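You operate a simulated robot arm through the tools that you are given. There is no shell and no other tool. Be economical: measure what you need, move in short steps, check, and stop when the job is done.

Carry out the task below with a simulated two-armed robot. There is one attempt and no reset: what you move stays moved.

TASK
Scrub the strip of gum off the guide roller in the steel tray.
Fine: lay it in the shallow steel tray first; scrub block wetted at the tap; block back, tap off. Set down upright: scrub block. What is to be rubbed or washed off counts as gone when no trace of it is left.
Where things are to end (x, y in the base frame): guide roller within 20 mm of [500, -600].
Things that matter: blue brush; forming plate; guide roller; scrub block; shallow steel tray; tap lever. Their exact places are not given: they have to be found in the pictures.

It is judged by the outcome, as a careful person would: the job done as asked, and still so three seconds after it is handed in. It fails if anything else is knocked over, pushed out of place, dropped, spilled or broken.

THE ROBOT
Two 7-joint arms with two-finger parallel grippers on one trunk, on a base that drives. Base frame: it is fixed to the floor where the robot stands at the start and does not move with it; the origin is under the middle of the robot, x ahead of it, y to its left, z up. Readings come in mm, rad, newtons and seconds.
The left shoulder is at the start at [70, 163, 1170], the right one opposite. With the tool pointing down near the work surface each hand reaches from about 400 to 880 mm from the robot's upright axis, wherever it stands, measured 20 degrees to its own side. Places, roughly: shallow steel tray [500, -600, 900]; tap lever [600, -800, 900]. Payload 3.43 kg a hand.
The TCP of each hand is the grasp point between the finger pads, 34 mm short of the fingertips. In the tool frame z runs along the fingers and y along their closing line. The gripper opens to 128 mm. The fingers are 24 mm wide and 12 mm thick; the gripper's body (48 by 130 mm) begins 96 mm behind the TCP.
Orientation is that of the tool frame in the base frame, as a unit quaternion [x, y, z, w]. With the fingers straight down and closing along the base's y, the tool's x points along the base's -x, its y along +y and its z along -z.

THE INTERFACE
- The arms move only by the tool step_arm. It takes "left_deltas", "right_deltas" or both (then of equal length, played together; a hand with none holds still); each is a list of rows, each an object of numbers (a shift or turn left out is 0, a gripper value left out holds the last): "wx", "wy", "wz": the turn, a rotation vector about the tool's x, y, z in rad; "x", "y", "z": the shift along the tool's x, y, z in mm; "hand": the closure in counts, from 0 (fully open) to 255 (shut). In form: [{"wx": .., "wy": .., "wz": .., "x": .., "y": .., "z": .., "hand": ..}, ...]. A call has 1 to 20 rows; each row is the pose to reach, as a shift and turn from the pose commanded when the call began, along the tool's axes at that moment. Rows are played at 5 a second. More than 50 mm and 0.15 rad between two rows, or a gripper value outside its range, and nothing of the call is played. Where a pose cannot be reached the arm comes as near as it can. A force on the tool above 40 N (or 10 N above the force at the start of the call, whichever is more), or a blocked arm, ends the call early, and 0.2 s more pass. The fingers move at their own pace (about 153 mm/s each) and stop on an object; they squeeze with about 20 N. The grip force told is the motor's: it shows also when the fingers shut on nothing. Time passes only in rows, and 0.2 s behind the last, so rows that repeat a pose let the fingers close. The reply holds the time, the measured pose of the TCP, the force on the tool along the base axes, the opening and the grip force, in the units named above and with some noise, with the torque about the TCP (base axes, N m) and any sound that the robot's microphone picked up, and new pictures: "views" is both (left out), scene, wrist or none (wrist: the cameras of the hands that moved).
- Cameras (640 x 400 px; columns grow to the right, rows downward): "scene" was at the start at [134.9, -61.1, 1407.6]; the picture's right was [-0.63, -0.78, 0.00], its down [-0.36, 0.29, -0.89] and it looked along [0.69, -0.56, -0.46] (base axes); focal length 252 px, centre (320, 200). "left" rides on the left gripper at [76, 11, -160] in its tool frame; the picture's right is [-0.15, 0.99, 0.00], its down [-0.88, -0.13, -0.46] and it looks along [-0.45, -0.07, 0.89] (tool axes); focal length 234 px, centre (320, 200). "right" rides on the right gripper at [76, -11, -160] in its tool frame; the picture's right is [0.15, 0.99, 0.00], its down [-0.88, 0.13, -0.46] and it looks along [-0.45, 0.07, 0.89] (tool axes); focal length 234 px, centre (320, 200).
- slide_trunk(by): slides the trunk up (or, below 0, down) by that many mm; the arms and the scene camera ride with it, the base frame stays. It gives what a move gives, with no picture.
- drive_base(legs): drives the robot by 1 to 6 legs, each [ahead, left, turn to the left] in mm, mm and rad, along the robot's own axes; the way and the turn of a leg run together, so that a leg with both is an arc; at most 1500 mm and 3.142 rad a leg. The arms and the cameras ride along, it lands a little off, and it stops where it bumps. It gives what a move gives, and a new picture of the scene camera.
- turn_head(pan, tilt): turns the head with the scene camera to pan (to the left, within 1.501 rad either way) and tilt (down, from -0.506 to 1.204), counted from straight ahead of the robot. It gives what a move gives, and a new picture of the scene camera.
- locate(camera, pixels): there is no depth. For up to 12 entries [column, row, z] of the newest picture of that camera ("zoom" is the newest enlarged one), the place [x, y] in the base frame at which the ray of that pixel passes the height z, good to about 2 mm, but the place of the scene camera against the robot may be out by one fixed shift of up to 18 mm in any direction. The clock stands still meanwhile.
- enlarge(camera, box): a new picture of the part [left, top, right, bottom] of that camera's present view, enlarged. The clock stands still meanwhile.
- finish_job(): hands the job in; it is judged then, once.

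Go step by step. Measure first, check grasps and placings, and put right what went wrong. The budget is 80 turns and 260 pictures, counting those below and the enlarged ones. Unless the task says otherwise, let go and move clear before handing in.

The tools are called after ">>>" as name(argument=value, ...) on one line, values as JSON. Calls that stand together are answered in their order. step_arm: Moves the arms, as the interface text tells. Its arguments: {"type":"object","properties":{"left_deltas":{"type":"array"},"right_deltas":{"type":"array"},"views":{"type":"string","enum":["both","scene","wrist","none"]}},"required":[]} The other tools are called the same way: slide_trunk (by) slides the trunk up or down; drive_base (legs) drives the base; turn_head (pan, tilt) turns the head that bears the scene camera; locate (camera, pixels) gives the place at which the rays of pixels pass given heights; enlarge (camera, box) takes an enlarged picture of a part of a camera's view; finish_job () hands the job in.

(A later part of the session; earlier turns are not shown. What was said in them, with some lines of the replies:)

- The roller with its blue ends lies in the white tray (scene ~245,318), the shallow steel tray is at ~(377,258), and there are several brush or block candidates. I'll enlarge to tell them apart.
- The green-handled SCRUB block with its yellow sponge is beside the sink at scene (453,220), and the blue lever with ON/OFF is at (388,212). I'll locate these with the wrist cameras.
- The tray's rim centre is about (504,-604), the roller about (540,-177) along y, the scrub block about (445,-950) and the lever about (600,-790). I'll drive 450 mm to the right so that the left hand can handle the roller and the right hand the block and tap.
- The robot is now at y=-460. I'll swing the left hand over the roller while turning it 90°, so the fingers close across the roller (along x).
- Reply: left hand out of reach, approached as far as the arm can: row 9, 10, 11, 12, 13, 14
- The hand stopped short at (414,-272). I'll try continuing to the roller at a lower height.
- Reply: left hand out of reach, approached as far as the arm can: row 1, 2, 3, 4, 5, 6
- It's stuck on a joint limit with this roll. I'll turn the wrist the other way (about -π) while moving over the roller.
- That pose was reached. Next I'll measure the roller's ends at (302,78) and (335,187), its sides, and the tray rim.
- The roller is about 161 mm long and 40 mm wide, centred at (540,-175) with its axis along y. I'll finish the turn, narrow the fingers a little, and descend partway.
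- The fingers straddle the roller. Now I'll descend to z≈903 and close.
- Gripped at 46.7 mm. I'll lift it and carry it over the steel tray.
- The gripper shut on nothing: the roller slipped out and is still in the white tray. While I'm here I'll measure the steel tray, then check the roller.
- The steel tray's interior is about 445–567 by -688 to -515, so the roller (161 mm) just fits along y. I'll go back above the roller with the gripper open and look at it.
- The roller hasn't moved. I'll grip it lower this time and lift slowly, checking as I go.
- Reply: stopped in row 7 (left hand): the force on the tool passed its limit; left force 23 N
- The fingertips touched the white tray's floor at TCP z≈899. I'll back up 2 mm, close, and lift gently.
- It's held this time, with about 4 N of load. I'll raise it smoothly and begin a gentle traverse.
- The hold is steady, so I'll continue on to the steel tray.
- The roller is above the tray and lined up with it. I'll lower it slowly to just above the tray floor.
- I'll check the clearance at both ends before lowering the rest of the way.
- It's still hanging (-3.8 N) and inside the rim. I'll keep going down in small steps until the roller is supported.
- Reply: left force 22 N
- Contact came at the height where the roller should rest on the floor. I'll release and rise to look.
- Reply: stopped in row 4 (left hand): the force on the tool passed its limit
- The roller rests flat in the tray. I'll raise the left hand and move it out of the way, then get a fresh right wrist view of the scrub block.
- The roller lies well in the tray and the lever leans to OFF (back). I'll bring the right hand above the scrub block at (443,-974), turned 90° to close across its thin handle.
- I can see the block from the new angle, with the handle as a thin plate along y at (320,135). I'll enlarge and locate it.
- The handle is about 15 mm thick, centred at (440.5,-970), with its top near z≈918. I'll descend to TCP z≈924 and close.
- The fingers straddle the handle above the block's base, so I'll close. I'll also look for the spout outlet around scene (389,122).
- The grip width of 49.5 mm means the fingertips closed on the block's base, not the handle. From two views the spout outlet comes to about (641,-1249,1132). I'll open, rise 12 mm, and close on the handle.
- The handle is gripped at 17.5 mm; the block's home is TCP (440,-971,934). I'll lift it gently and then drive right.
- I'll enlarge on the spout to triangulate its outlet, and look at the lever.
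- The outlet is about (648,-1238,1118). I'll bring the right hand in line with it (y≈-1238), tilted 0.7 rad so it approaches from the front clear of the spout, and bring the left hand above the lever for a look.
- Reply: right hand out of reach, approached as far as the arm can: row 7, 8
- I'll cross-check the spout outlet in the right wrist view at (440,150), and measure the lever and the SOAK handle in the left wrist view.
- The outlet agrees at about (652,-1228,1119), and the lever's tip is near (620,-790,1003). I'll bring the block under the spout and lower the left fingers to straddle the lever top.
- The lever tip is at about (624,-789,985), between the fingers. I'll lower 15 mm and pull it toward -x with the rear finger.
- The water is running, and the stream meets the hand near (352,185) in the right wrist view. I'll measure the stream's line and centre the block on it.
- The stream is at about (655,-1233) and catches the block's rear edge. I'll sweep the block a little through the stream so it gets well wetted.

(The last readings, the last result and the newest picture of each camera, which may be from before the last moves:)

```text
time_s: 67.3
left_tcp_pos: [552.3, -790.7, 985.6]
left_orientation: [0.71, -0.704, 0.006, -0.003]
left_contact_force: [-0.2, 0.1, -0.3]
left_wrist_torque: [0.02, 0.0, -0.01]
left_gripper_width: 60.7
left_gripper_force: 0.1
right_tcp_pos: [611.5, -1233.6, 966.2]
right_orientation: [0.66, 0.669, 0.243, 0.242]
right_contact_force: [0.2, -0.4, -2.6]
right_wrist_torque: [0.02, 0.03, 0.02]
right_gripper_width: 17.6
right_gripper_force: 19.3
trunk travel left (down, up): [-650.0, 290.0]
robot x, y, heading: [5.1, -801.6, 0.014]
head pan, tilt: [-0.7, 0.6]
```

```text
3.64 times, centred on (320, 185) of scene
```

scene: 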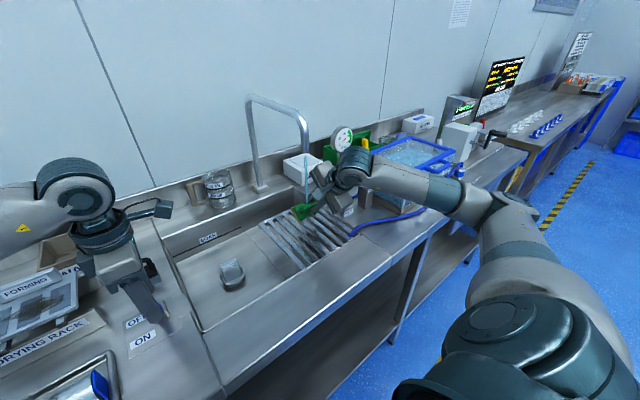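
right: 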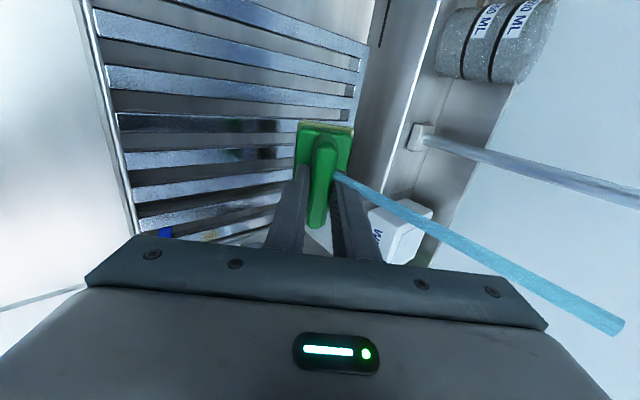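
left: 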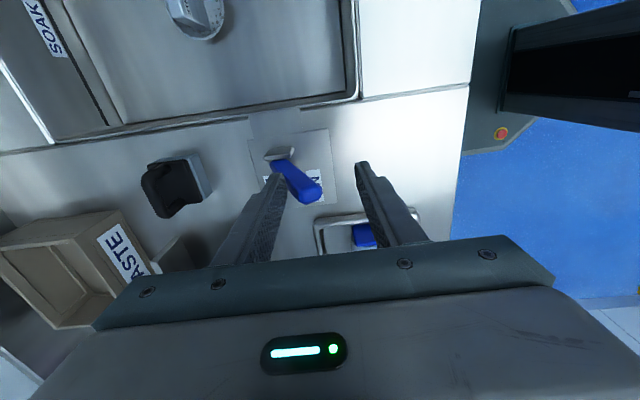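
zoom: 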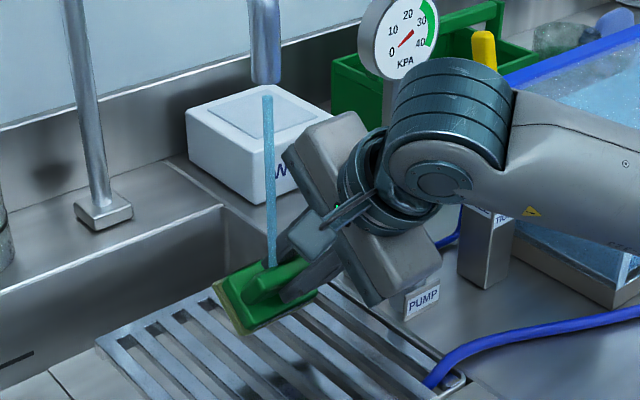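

The stream is hitting the block squarely. I'll keep it there a little longer while the left hand pushes the lever back to OFF with its front finger.

>>> step_arm(left_deltas=[{}, {}, {}, {"y": -12}, {"y": -24}, {"y": -36}, {"y": -48}, {"y": -58}, {"y": -68}, {"y": -78}, {"y": -86}, {"y": -90}, {"y": -90}], right_deltas=[{}, {"y": -8, "z": -6.7}, {"y": -16, "z": -13}, {"y": -16, "z": -13}, {"y": -18, "z": -15}, {"y": -18, "z": -15}, {"y": -14, "z": -12}, {}, {}, {}, {}, {}, {}])

>>> enlarge(camera="scene", box=[70, 180, 250, 340])

```text
time_s: 70.1
left_tcp_pos: [640.2, -790.2, 984.6]
left_orientation: [0.71, -0.704, 0.006, -0.004]
left_contact_force: [-13.5, 2.0, -1.8]
left_wrist_torque: [0.07, 0.38, -0.1]
left_gripper_width: 67.6
left_gripper_force: 6.4
right_tcp_pos: [609.7, -1233.1, 967.2]
right_orientation: [0.66, 0.669, 0.244, 0.241]
right_contact_force: [-0.1, 0.2, -1.6]
right_wrist_torque: [0.05, 0.05, 0.0]
right_gripper_width: 17.6
right_gripper_force: 19.8
trunk travel left (down, up): [-650.0, 290.0]
robot x, y, heading: [4.4, -807.0, 0.012]
head pan, tilt: [-0.7, 0.6]
```

scene: 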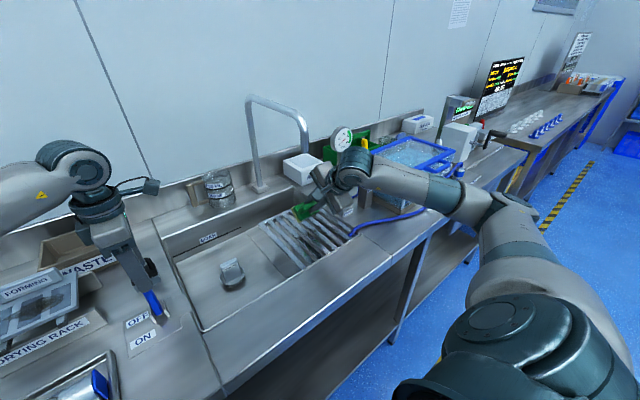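
right: 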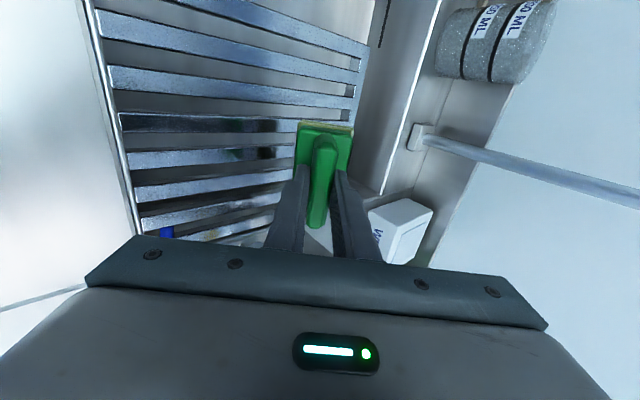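
left: 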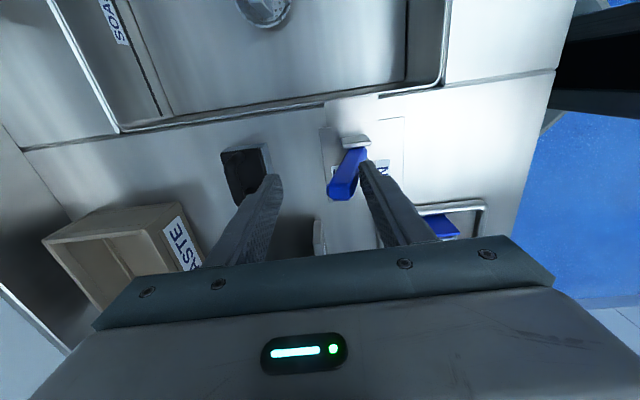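

```text
2.50 times, centred on (160, 260) of scene
```

zoom: 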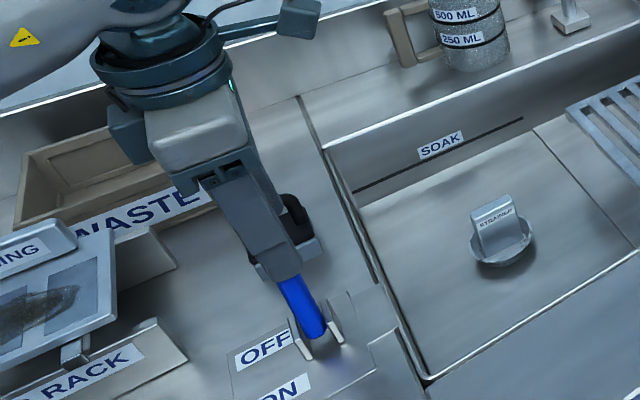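

The tap is off. I'll lift the left hand clear, pull the right hand back and level it again, then drive left toward the roller.

>>> step_arm(left_deltas=[{"y": 10}, {"y": 12, "z": -30}, {"y": 12, "z": -70}, {"y": 12, "z": -110}, {"y": 30, "z": -140, "x": -30}, {"y": 60, "z": -140, "x": -70}, {"y": 90, "z": -140, "x": -110}, {"y": 120, "z": -140, "x": -150}, {"y": 140, "z": -140, "x": -170}, {"y": 140, "z": -140, "x": -170}, {"y": 140, "z": -140, "x": -170}], right_deltas=[{"y": -3, "z": -20}, {"y": -7, "z": -50}, {"y": -11, "z": -85}, {"y": -15, "z": -120}, {"y": -19, "z": -155, "wx": 0.1}, {"y": -23, "z": -190, "wx": 0.2}, {"y": -27, "z": -220, "wx": 0.3}, {"y": -30, "z": -243, "wx": 0.4}, {"y": -31, "z": -252, "wx": 0.5}, {"y": -31, "z": -252, "wx": 0.6}, {"y": -31, "z": -252, "wx": 0.7}], views="none")

>>> drive_base(legs=[[0, 400, 0]])

>>> turn_head(pan=-0.35, tilt=0.8)

```text
time_s: 72.5
left_tcp_pos: [499.1, -620.1, 1124.9]
left_orientation: [0.71, -0.705, 0.006, -0.004]
left_contact_force: [-0.3, 0.3, 0.0]
left_wrist_torque: [-0.01, 0.04, 0.02]
left_gripper_width: 60.2
left_gripper_force: 0.0
right_tcp_pos: [425.2, -1236.4, 1140.4]
right_orientation: [0.703, 0.711, -0.001, -0.001]
right_contact_force: [-0.6, -0.2, -2.0]
right_wrist_torque: [-0.03, 0.0, -0.01]
right_gripper_width: 17.5
right_gripper_force: 19.9
trunk travel left (down, up): [-650.0, 290.0]
robot x, y, heading: [8.2, -802.1, 0.009]
head pan, tilt: [-0.7, 0.6]
```

```text
time_s: 74.9
left_tcp_pos: [494.0, -230.9, 1124.3]
left_orientation: [0.71, -0.704, 0.006, -0.004]
left_contact_force: [0.1, -0.4, -0.1]
left_wrist_torque: [0.03, -0.02, 0.02]
left_gripper_width: 60.2
left_gripper_force: 0.1
right_tcp_pos: [420.9, -846.9, 1138.5]
right_orientation: [0.702, 0.712, 0.0, 0.0]
right_contact_force: [-0.4, 0.2, -1.8]
right_wrist_torque: [-0.04, 0.0, -0.03]
right_gripper_width: 17.6
right_gripper_force: 19.7
trunk travel left (down, up): [-650.0, 290.0]
robot x, y, heading: [0.2, -411.7, 0.011]
head pan, tilt: [-0.7, 0.6]
```

scene: 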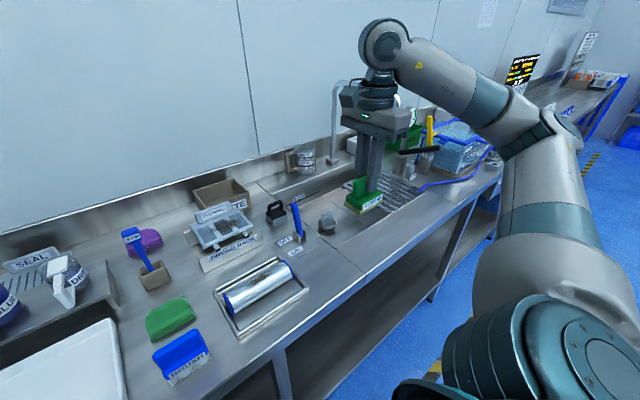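

```text
time_s: 75.7
left_tcp_pos: [494.7, -230.4, 1126.6]
left_orientation: [0.71, -0.704, 0.006, -0.004]
left_contact_force: [-0.2, 0.2, 0.4]
left_wrist_torque: [0.0, 0.01, -0.01]
left_gripper_width: 60.3
left_gripper_force: 0.2
right_tcp_pos: [420.9, -845.5, 1138.6]
right_orientation: [0.702, 0.712, 0.0, 0.0]
right_contact_force: [-0.1, 0.3, -2.4]
right_wrist_torque: [0.02, 0.0, 0.01]
right_gripper_width: 17.6
right_gripper_force: 19.9
trunk travel left (down, up): [-650.0, 290.0]
robot x, y, heading: [0.8, -415.6, 0.012]
head pan, tilt: [-0.351, 0.799]
```

scene: 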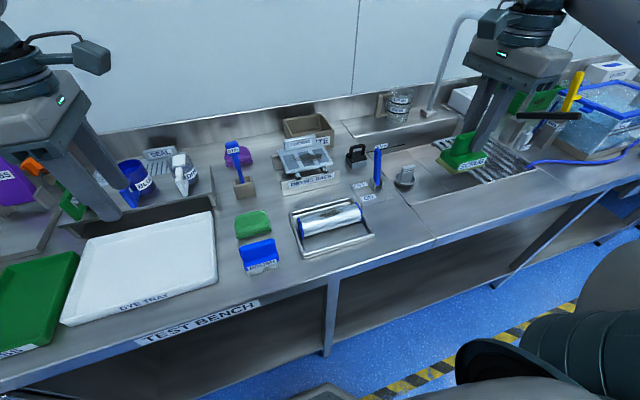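

The roller is at scene (332,217). I'll enlarge to see the gum and measure the roller.

>>> enlarge(camera="scene", box=[270, 140, 430, 270])

>>> locate(camera="scene", pixels=[[332, 211, 909], [301, 228, 887], [363, 213, 887], [297, 214, 870], [356, 198, 870], [375, 240, 870], [308, 258, 870]])

```text
3.08 times, centred on (350, 205) of scene
```

zoom: 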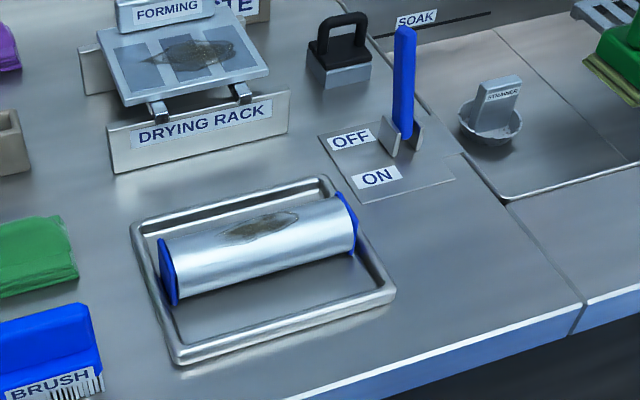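

```text
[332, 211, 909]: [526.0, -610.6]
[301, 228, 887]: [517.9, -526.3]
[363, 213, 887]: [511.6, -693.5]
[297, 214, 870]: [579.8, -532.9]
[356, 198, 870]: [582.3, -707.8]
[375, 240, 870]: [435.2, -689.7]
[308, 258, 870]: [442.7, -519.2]
```

The gum strip lies on top, slightly toward the back. I'll carry the block above the roller.

>>> step_arm(right_deltas=[{"x": 10, "y": 4}, {"x": 30, "y": 12}, {"x": 60, "y": 22}, {"x": 95, "y": 34}, {"x": 130, "y": 46}, {"x": 165, "y": 58}, {"x": 200, "y": 70}, {"x": 228, "y": 80}, {"x": 243, "y": 86}, {"x": 246, "y": 88, "z": 20}, {"x": 246, "y": 88, "z": 50}, {"x": 246, "y": 88, "z": 80}, {"x": 246, "y": 88, "z": 100}, {"x": 246, "y": 88, "z": 110}, {"x": 246, "y": 88, "z": 110}])

>>> enlarge(camera="scene", box=[270, 140, 430, 270])

>>> enlarge(camera="right", box=[220, 60, 420, 240])

```text
time_s: 78.9
left_tcp_pos: [494.9, -230.6, 1125.2]
left_orientation: [0.71, -0.704, 0.006, -0.004]
left_contact_force: [0.7, 0.1, 1.5]
left_wrist_torque: [-0.02, 0.0, -0.01]
left_gripper_width: 60.4
left_gripper_force: 0.1
right_tcp_pos: [505.7, -598.5, 1030.8]
right_orientation: [0.702, 0.712, 0.0, 0.0]
right_contact_force: [-0.6, 0.1, -2.0]
right_wrist_torque: [-0.01, 0.02, 0.01]
right_gripper_width: 17.6
right_gripper_force: 20.4
trunk travel left (down, up): [-650.0, 290.0]
robot x, y, heading: [-0.3, -412.5, 0.013]
head pan, tilt: [-0.351, 0.799]
```

scene: 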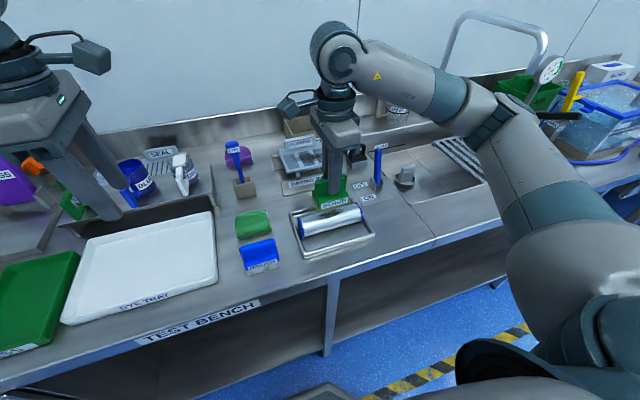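
right: 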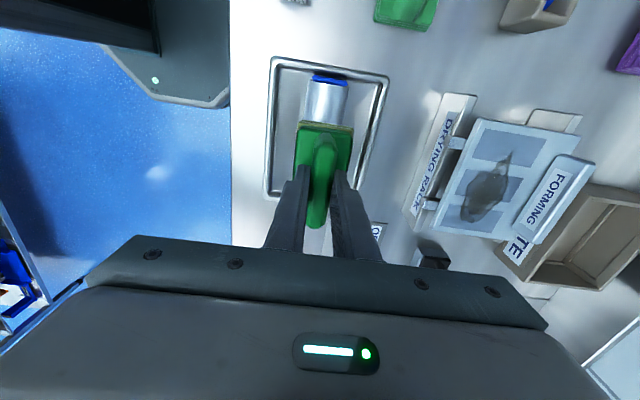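

```text
3.08 times, centred on (350, 205) of scene
```

zoom: 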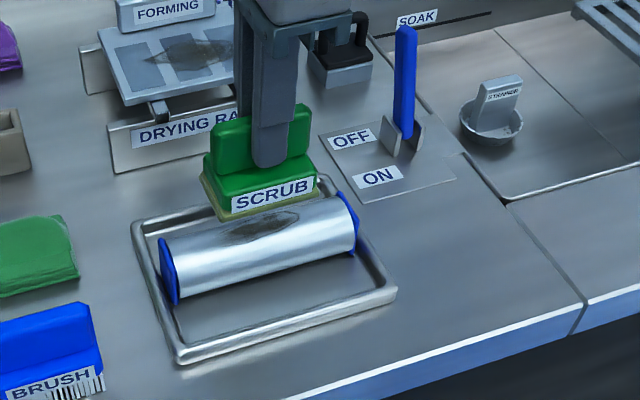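

```text
2.22 times, centred on (320, 150) of right
```

zoom: 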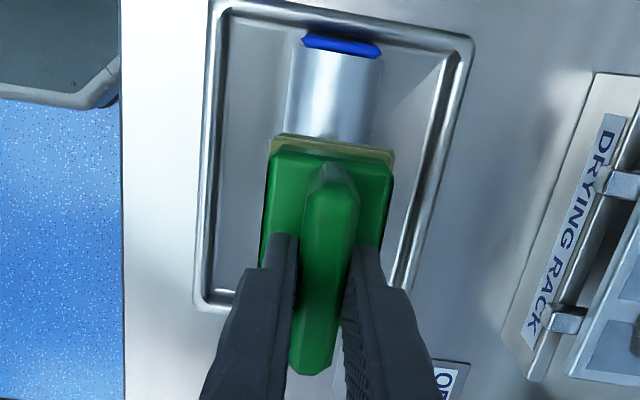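

I'll measure the roller's axis from the wrist and descend to light contact at TCP z≈984.

>>> locate(camera="right", pixels=[[307, 105, 887], [346, 108, 887], [325, 100, 909], [330, 79, 887]])

>>> step_arm(right_deltas=[{"z": 15}, {"z": 28}, {"z": 36}, {"z": 40}, {"z": 43}, {"z": 45}, {"z": 47}], views="none")

```text
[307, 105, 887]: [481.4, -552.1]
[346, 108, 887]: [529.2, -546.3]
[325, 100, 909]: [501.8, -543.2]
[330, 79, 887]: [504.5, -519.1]
```

```text
time_s: 80.5
left_tcp_pos: [492.9, -229.6, 1125.1]
left_orientation: [0.71, -0.704, 0.007, -0.005]
left_contact_force: [0.0, 0.4, -0.3]
left_wrist_torque: [0.01, 0.02, 0.01]
left_gripper_width: 60.6
left_gripper_force: 0.0
right_tcp_pos: [505.8, -597.8, 984.1]
right_orientation: [0.703, 0.711, 0.001, 0.001]
right_contact_force: [3.7, -2.6, 26.6]
right_wrist_torque: [-0.03, -0.25, -0.04]
right_gripper_width: 17.7
right_gripper_force: 20.2
trunk travel left (down, up): [-650.0, 290.0]
robot x, y, heading: [2.6, -415.0, 0.015]
head pan, tilt: [-0.351, 0.799]
```

Contact at about 26 N, with the roller axis at x≈505. I'll ease off slightly and stroke along the roller (±30 mm in y).

>>> step_arm(right_deltas=[{"z": -1}, {"z": -1, "x": 15}, {"z": -1, "x": 30}, {"z": -1, "x": 15}, {"z": -1, "x": 0}, {"z": -1, "x": -15}, {"z": -1, "x": -30}, {"z": -1, "x": -15}, {"z": -1, "x": 0}, {"z": -1, "x": 15}, {"z": -1, "x": 30}, {"z": -1, "x": 10}, {"z": -1, "x": -10}, {"z": -1, "x": -30}, {"z": -1, "x": -10}, {"z": -1, "x": 10}, {"z": -1, "x": 30}, {"z": -1, "x": 10}, {"z": -1, "x": -10}, {"z": -1, "x": 0}], views="wrist")

>>> enlarge(camera="scene", box=[270, 140, 430, 270])

```text
time_s: 84.7
left_tcp_pos: [494.2, -229.2, 1124.7]
left_orientation: [0.71, -0.704, 0.006, -0.003]
left_contact_force: [-0.4, 0.2, -0.3]
left_wrist_torque: [-0.01, 0.01, 0.02]
left_gripper_width: 60.2
left_gripper_force: 0.2
right_tcp_pos: [505.3, -599.0, 983.0]
right_orientation: [0.702, 0.712, -0.001, 0.0]
right_contact_force: [-0.6, -1.6, 0.3]
right_wrist_torque: [0.01, 0.06, 0.03]
right_gripper_width: 17.5
right_gripper_force: 19.9
trunk travel left (down, up): [-650.0, 290.0]
robot x, y, heading: [-0.4, -415.0, 0.014]
head pan, tilt: [-0.351, 0.799]
```

right: 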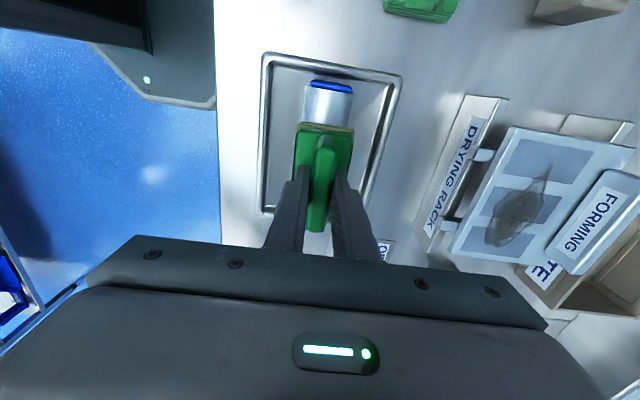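

```text
3.08 times, centred on (350, 205) of scene
```

zoom: 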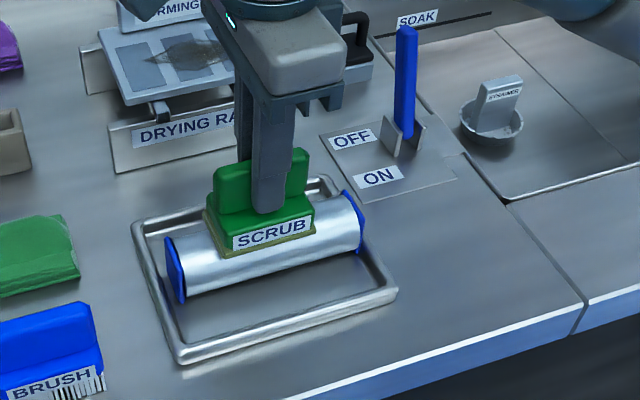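

Contact is light now. I'll lift to check how much gum is left.

>>> step_arm(right_deltas=[{"z": -30}, {"z": -60}, {"z": -60, "x": -40}, {"z": -60, "x": -80}, {"z": -60, "x": -80}])

>>> enlarge(camera="scene", box=[270, 160, 400, 270])

>>> enlarge(camera="right", box=[220, 0, 420, 180])

```text
time_s: 85.9
left_tcp_pos: [494.8, -229.4, 1124.2]
left_orientation: [0.711, -0.704, 0.006, -0.004]
left_contact_force: [-0.5, -0.2, 0.2]
left_wrist_torque: [-0.01, 0.0, -0.03]
left_gripper_width: 60.6
left_gripper_force: 0.0
right_tcp_pos: [509.9, -677.2, 1043.7]
right_orientation: [0.702, 0.712, -0.001, 0.0]
right_contact_force: [0.4, -0.3, -2.3]
right_wrist_torque: [-0.02, 0.03, 0.01]
right_gripper_width: 17.6
right_gripper_force: 20.0
trunk travel left (down, up): [-650.0, 290.0]
robot x, y, heading: [1.5, -414.8, 0.01]
head pan, tilt: [-0.351, 0.799]
```

scene: 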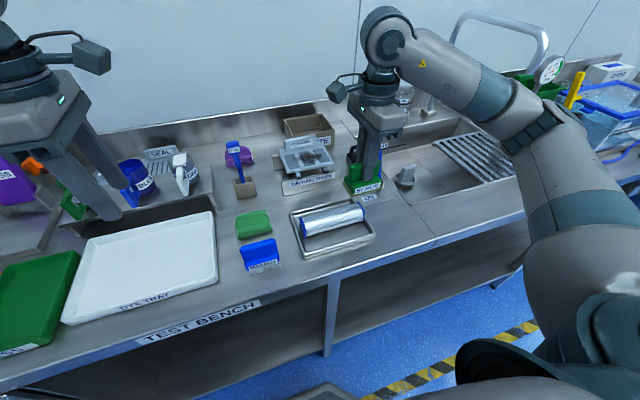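
right: 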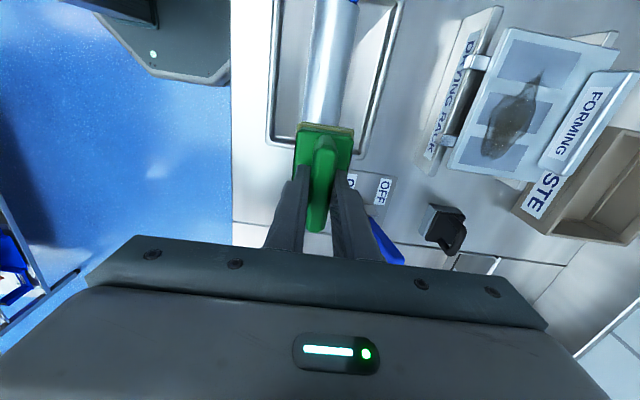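

```text
3.64 times, centred on (335, 215) of scene
```

zoom: 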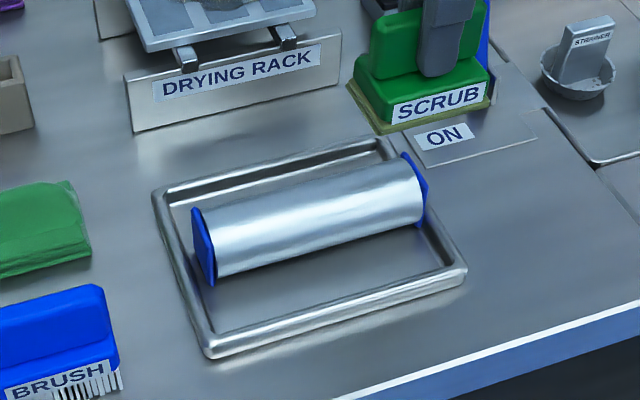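

```text
2.22 times, centred on (320, 90) of right
```

zoom: 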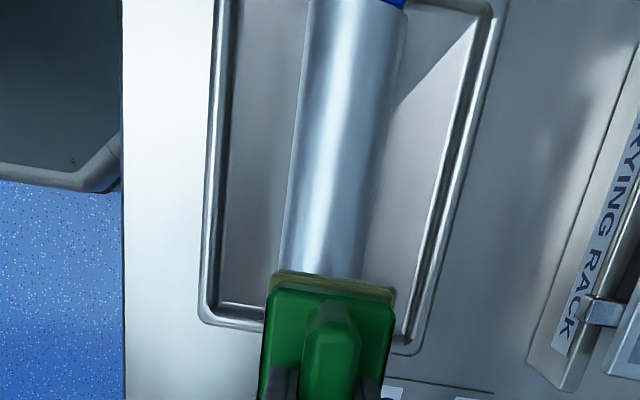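

The roller looks clean from both views. I'll carry the block back over its home and bring the left wrist camera over the roller for a close check.

>>> step_arm(right_deltas=[{"z": -20}, {"z": -46, "x": -10, "y": -3}, {"z": -46, "x": -35, "y": -10}, {"z": -46, "x": -65, "y": -18}, {"z": -46, "x": -95, "y": -26}, {"z": -46, "x": -125, "y": -34}, {"z": -46, "x": -155, "y": -42}, {"z": -46, "x": -185, "y": -50}, {"z": -46, "x": -215, "y": -58}, {"z": -46, "x": -245, "y": -66}, {"z": -46, "x": -270, "y": -72}, {"z": -46, "x": -287, "y": -74}, {"z": -46, "x": -294, "y": -74}, {"z": -46, "x": -294, "y": -74}], left_deltas=[{}, {}, {"x": 30}, {"x": 60}, {"x": 90}, {"x": 120}, {"x": 150}, {"x": 180}, {"x": 210}, {"x": 240, "y": -3}, {"x": 270, "y": -5}, {"x": 300, "y": -8, "z": 20}, {"x": 330, "y": -10, "z": 40}, {"x": 330, "y": -10, "z": 40}])

>>> enlarge(camera="left", box=[210, 20, 430, 200])

>>> enlarge(camera="right", box=[220, 60, 420, 260])

```text
time_s: 88.9
left_tcp_pos: [507.9, -561.2, 1087.3]
left_orientation: [0.71, -0.704, 0.006, -0.004]
left_contact_force: [1.0, 0.3, 0.0]
left_wrist_torque: [-0.05, 0.01, -0.01]
left_gripper_width: 60.4
left_gripper_force: 0.0
right_tcp_pos: [436.3, -973.3, 1088.6]
right_orientation: [0.702, 0.712, 0.0, -0.001]
right_contact_force: [-1.2, 0.3, -2.1]
right_wrist_torque: [-0.02, -0.02, 0.01]
right_gripper_width: 17.5
right_gripper_force: 19.9
trunk travel left (down, up): [-650.0, 290.0]
robot x, y, heading: [0.0, -413.5, 0.017]
head pan, tilt: [-0.351, 0.799]
```

scene: 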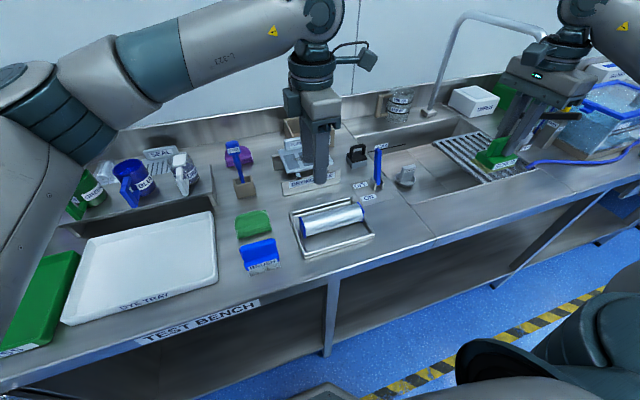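
right: 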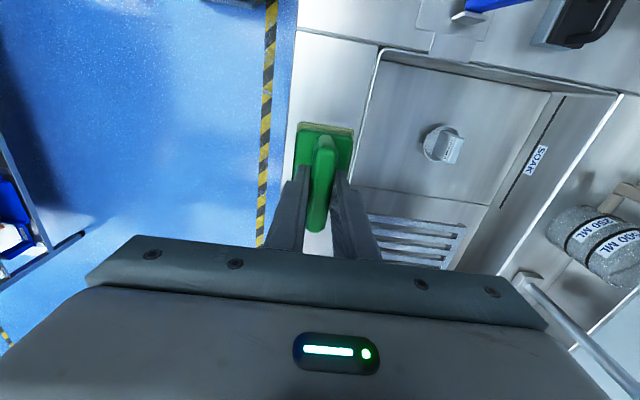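
left: 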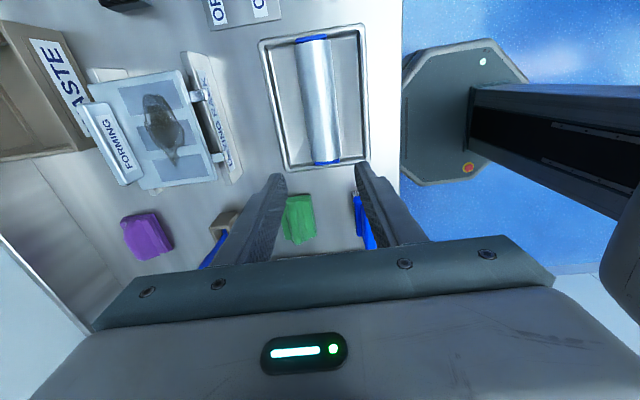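

```text
2.22 times, centred on (320, 110) of left
```

zoom: 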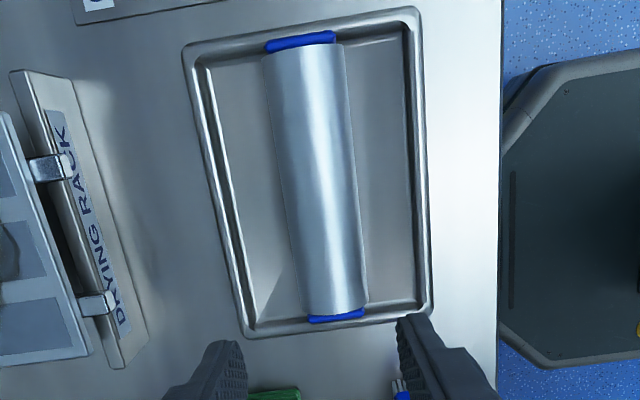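

```text
2.00 times, centred on (320, 160) of right
```

zoom: 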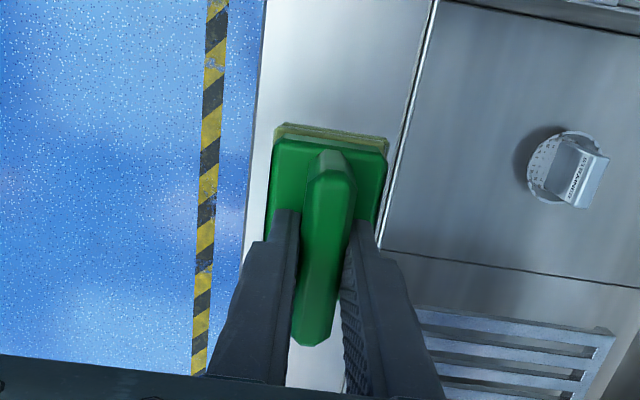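

The roller looks clean. I'll zoom closer for faint residue and measure its position.

>>> enlarge(camera="left", box=[285, 60, 355, 130])

>>> enlarge(camera="scene", box=[285, 185, 385, 265])

>>> locate(camera="left", pixels=[[312, 37, 890], [327, 162, 890], [319, 100, 909], [303, 103, 887], [338, 100, 887]])

```text
5.71 times, centred on (320, 95) of left
```

zoom: 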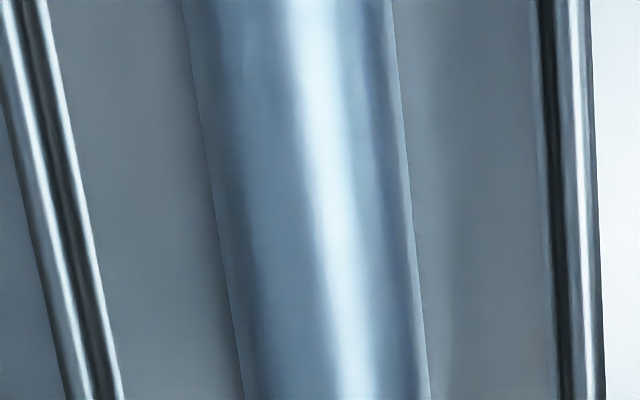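

```text
5.00 times, centred on (335, 225) of scene
```

zoom: 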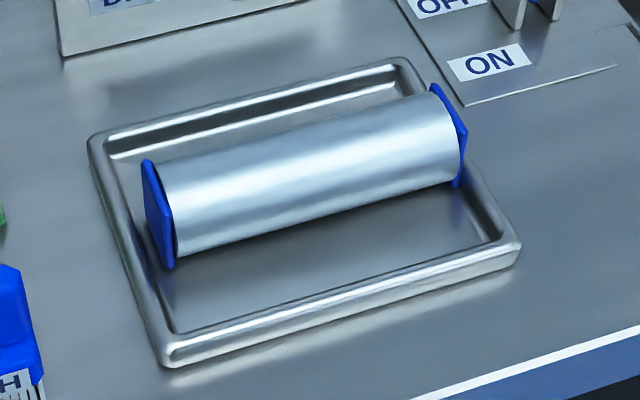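

```text
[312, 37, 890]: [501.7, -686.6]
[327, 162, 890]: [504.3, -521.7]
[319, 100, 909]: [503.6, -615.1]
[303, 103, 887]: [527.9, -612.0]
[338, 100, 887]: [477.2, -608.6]
```

No trace of gum remains, and the roller is centred at (503,-604). Now I'll put the block back at its home, TCP (440,-971,934).

>>> step_arm(right_deltas=[{"x": 2.3, "y": 3.7, "z": 20}, {"x": 2.3, "y": 3.7, "z": 50}, {"x": 2.3, "y": 3.7, "z": 80}, {"x": 2.3, "y": 3.7, "z": 110}, {"x": 2.3, "y": 3.7, "z": 132}, {"x": 2.3, "y": 3.7, "z": 144}, {"x": 2.3, "y": 3.7, "z": 149}, {"x": 2.3, "y": 3.7, "z": 151}, {"x": 2.3, "y": 3.7, "z": 152.5}, {"x": 2.3, "y": 3.7, "z": 153.5}])

>>> enlarge(camera="right", box=[220, 60, 420, 260])

```text
time_s: 91.1
left_tcp_pos: [507.2, -562.1, 1087.4]
left_orientation: [0.71, -0.704, 0.007, -0.004]
left_contact_force: [0.7, -0.7, 0.1]
left_wrist_torque: [0.02, 0.0, 0.01]
left_gripper_width: 60.3
left_gripper_force: 0.1
right_tcp_pos: [441.1, -972.4, 934.9]
right_orientation: [0.702, 0.712, 0.0, 0.0]
right_contact_force: [-1.4, -0.5, -1.9]
right_wrist_torque: [-0.03, -0.03, 0.0]
right_gripper_width: 17.5
right_gripper_force: 20.3
trunk travel left (down, up): [-650.0, 290.0]
robot x, y, heading: [1.3, -413.1, 0.014]
head pan, tilt: [-0.351, 0.799]
```

scene: 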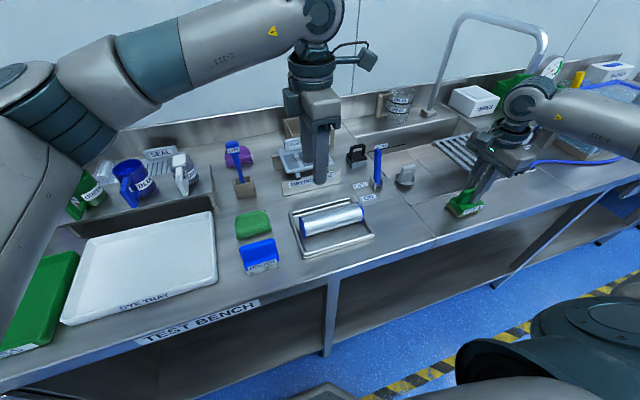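
right: 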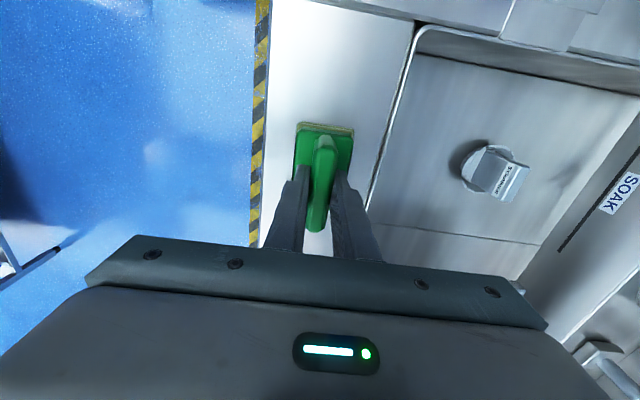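

```text
2.00 times, centred on (320, 160) of right
```

zoom: 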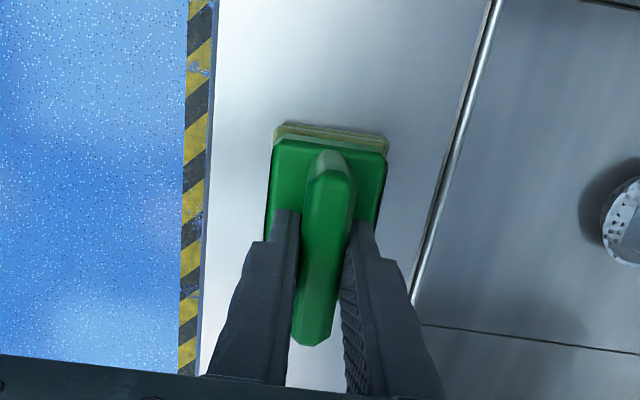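

The block is about 1 mm above the bench, still hanging at -1.9 N. I'll lower it to contact.

>>> step_arm(right_deltas=[{"z": 0.7}, {"z": 1.4}], views="none")

```text
time_s: 91.7
left_tcp_pos: [508.0, -562.0, 1086.3]
left_orientation: [0.71, -0.704, 0.006, -0.004]
left_contact_force: [0.2, 0.0, 0.3]
left_wrist_torque: [0.01, 0.0, 0.01]
left_gripper_width: 60.3
left_gripper_force: 0.0
right_tcp_pos: [441.4, -972.8, 935.2]
right_orientation: [0.703, 0.711, 0.0, -0.001]
right_contact_force: [-0.8, 0.6, -2.1]
right_wrist_torque: [0.0, -0.01, 0.02]
right_gripper_width: 17.6
right_gripper_force: 19.8
trunk travel left (down, up): [-650.0, 290.0]
robot x, y, heading: [0.5, -415.2, 0.006]
head pan, tilt: [-0.351, 0.799]
```

>>> step_arm(right_deltas=[{"z": 0.7}, {"z": 1.4}, {"z": 2.0}], views="none")

```text
time_s: 92.5
left_tcp_pos: [507.3, -561.6, 1087.9]
left_orientation: [0.71, -0.704, 0.006, -0.003]
left_contact_force: [-0.7, 0.7, -0.3]
left_wrist_torque: [0.03, 0.0, 0.02]
left_gripper_width: 60.3
left_gripper_force: 0.0
right_tcp_pos: [439.6, -970.9, 931.5]
right_orientation: [0.703, 0.711, 0.0, 0.0]
right_contact_force: [-0.1, 0.5, -1.5]
right_wrist_torque: [-0.01, 0.0, 0.01]
right_gripper_width: 17.7
right_gripper_force: 19.8
trunk travel left (down, up): [-650.0, 290.0]
robot x, y, heading: [-0.0, -414.1, 0.011]
head pan, tilt: [-0.351, 0.799]
```

It's still hanging, so the block probably slid up slightly in the grip. I'll keep going in small steps.

>>> step_arm(right_deltas=[{"z": 0.7}, {"z": 1.4}, {"z": 2.1}, {"z": 2.8}], views="none")

```text
time_s: 93.5
left_tcp_pos: [506.2, -560.4, 1086.8]
left_orientation: [0.71, -0.704, 0.007, -0.004]
left_contact_force: [0.3, -0.7, -0.3]
left_wrist_torque: [-0.01, 0.0, 0.01]
left_gripper_width: 60.2
left_gripper_force: 0.0
right_tcp_pos: [439.6, -971.6, 930.9]
right_orientation: [0.703, 0.711, 0.0, 0.0]
right_contact_force: [0.9, -1.7, 4.1]
right_wrist_torque: [-0.02, 0.06, 0.05]
right_gripper_width: 17.6
right_gripper_force: 19.9
trunk travel left (down, up): [-650.0, 290.0]
robot x, y, heading: [0.5, -412.6, 0.011]
head pan, tilt: [-0.351, 0.799]
```

The block is on the bench now (+4 N). I'll release it slowly, rise straight up, and move the left hand back too.

>>> step_arm(right_deltas=[{"z": -0.5, "hand": 220}, {"z": -0.5, "hand": 170}, {"z": -0.5, "hand": 130}, {"z": -0.5, "hand": 120}, {"z": -15}, {"z": -50}, {"z": -90}, {"z": -130}, {"z": -170}, {"z": -200}, {"z": -200}], left_deltas=[{}, {}, {}, {}, {"z": -10}, {"z": -20}, {"z": -30}, {"z": -40}, {"z": -40, "x": -30}, {"z": -40, "x": -70}, {"z": -40, "x": -110}])

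>>> turn_head(pan=-0.6, tilt=0.65)

>>> enlarge(camera="scene", box=[200, 160, 460, 340])

>>> enlarge(camera="right", box=[220, 60, 420, 260])

```text
time_s: 96.1
left_tcp_pos: [506.4, -451.0, 1126.9]
left_orientation: [0.711, -0.704, 0.007, -0.005]
left_contact_force: [0.5, 0.7, -0.1]
left_wrist_torque: [0.03, -0.02, -0.01]
left_gripper_width: 60.3
left_gripper_force: 0.2
right_tcp_pos: [415.9, -971.4, 1030.1]
right_orientation: [0.696, 0.704, -0.099, -0.099]
right_contact_force: [-1.4, -1.0, 0.0]
right_wrist_torque: [-0.02, -0.03, -0.01]
right_gripper_width: 67.9
right_gripper_force: 0.1
trunk travel left (down, up): [-650.0, 290.0]
robot x, y, heading: [0.8, -412.7, 0.01]
head pan, tilt: [-0.351, 0.799]
stopped in row 11 (right hand): the arm was blocked; the commanded pose is now the measured one
```

scene: 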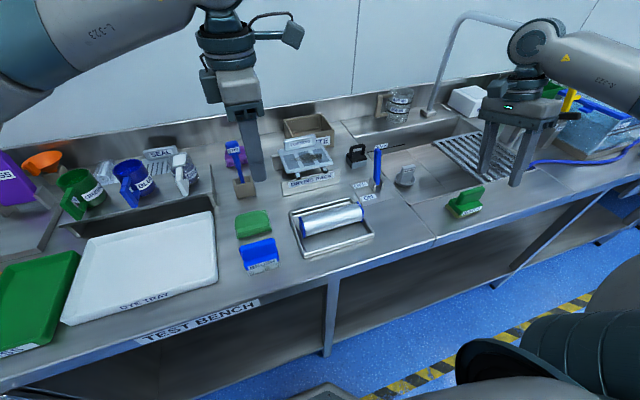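
right: 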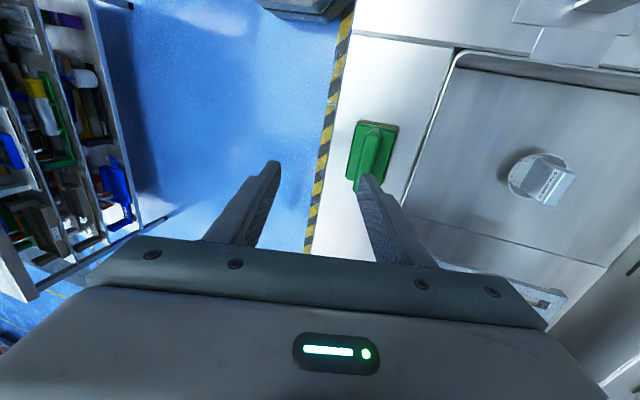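
left: 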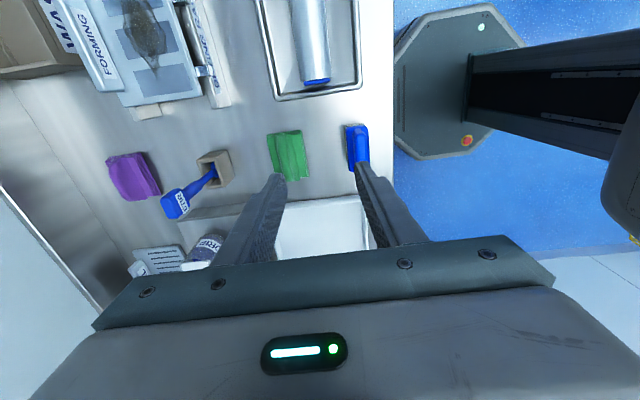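

```text
time_s: 96.9
left_tcp_pos: [507.3, -451.4, 1126.5]
left_orientation: [0.71, -0.704, 0.006, -0.004]
left_contact_force: [0.5, 0.8, -0.2]
left_wrist_torque: [0.02, 0.03, -0.03]
left_gripper_width: 60.5
left_gripper_force: 0.1
right_tcp_pos: [416.8, -971.7, 1031.2]
right_orientation: [0.696, 0.705, -0.099, -0.099]
right_contact_force: [0.1, -0.8, -0.7]
right_wrist_torque: [0.01, 0.01, 0.01]
right_gripper_width: 67.8
right_gripper_force: 0.0
trunk travel left (down, up): [-650.0, 290.0]
robot x, y, heading: [-1.8, -410.2, 0.01]
head pan, tilt: [-0.6, 0.649]
```

scene: 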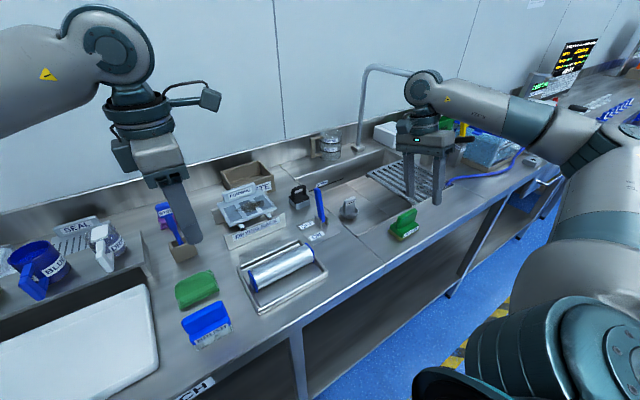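

```text
2.22 times, centred on (330, 250) of scene
```

zoom: 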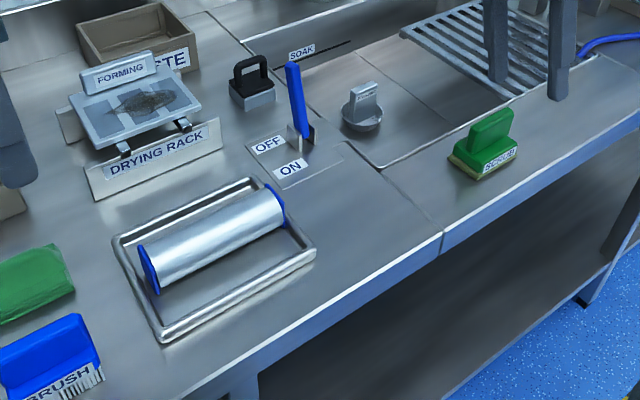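

```text
2.00 times, centred on (320, 160) of right
```

zoom: 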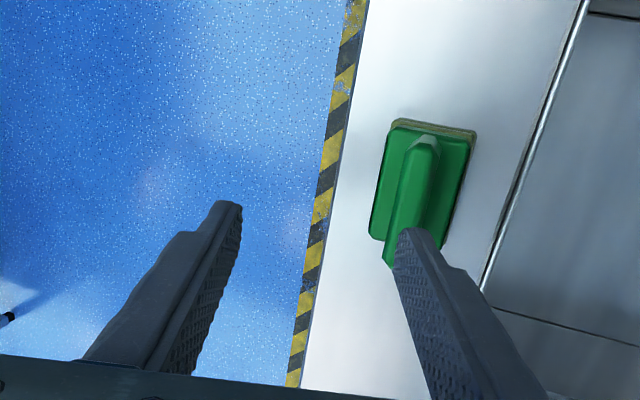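

The block stands upright at its place, the roller is clean in the tray, and the lever is at OFF. The right arm was blocked while rising, so I'll check what it met around the sink and gauge.

>>> enlarge(camera="scene", box=[360, 60, 560, 220])

>>> locate(camera="right", pixels=[[357, 120, 864], [398, 126, 864], [345, 180, 864], [378, 190, 890]])

>>> step_arm(right_deltas=[{"z": -10}, {"z": -20}, {"z": -20}])

```text
2.50 times, centred on (460, 140) of scene
```

zoom: 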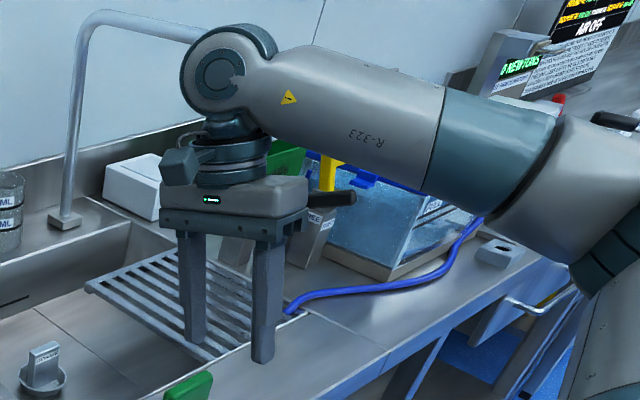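

```text
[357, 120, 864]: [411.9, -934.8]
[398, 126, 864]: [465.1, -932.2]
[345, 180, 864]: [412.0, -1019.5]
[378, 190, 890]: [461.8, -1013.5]
```

```text
time_s: 97.7
left_tcp_pos: [507.8, -451.3, 1127.6]
left_orientation: [0.71, -0.704, 0.007, -0.004]
left_contact_force: [0.5, 0.4, 0.6]
left_wrist_torque: [0.0, 0.0, 0.01]
left_gripper_width: 60.4
left_gripper_force: 0.1
right_tcp_pos: [423.0, -971.5, 1049.9]
right_orientation: [0.696, 0.704, -0.099, -0.099]
right_contact_force: [-0.4, 0.1, 0.3]
right_wrist_torque: [0.01, 0.02, -0.02]
right_gripper_width: 67.7
right_gripper_force: 0.0
trunk travel left (down, up): [-650.0, 290.0]
robot x, y, heading: [2.2, -415.2, 0.011]
head pan, tilt: [-0.6, 0.649]
```

scene: 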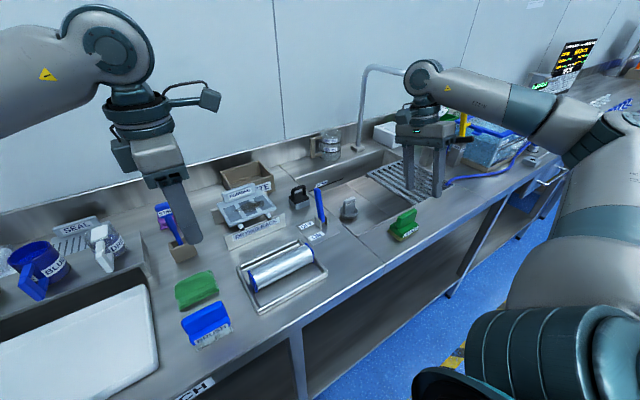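
right: 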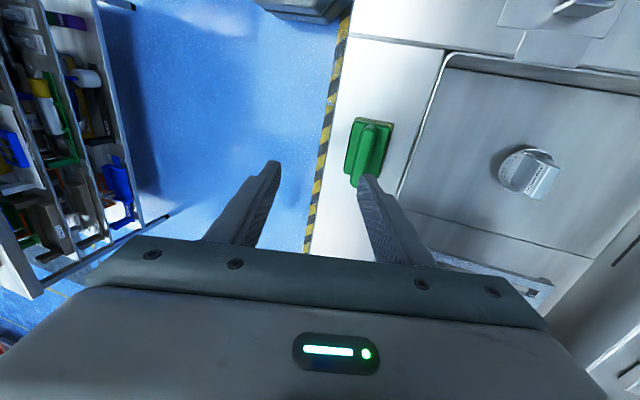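

Roller clean at about (503,-604) in the steel tray, block back upright at its place, tap off, hands clear.

>>> finish_job()

```text
The job is handed in.
```

I scrubbed the gum off the guide roller with the wetted block. The close-up pictures show no trace left, though I couldn't see the underside. The roller lies in the steel tray at about (503, -604), inside the 20 mm limit.

- **Block and tap:** the scrub block is back upright within a few millimetres of where it started, and the tap is off.
- **First lift:** the roller slipped out of the gripper on the first try and stayed where it was in the white tray. A slower lift held.
- **Right arm:** it was blocked briefly while rising after letting go of the block. I didn't find the cause and saw nothing moved, but the arm hid the gauge by the sink from view.
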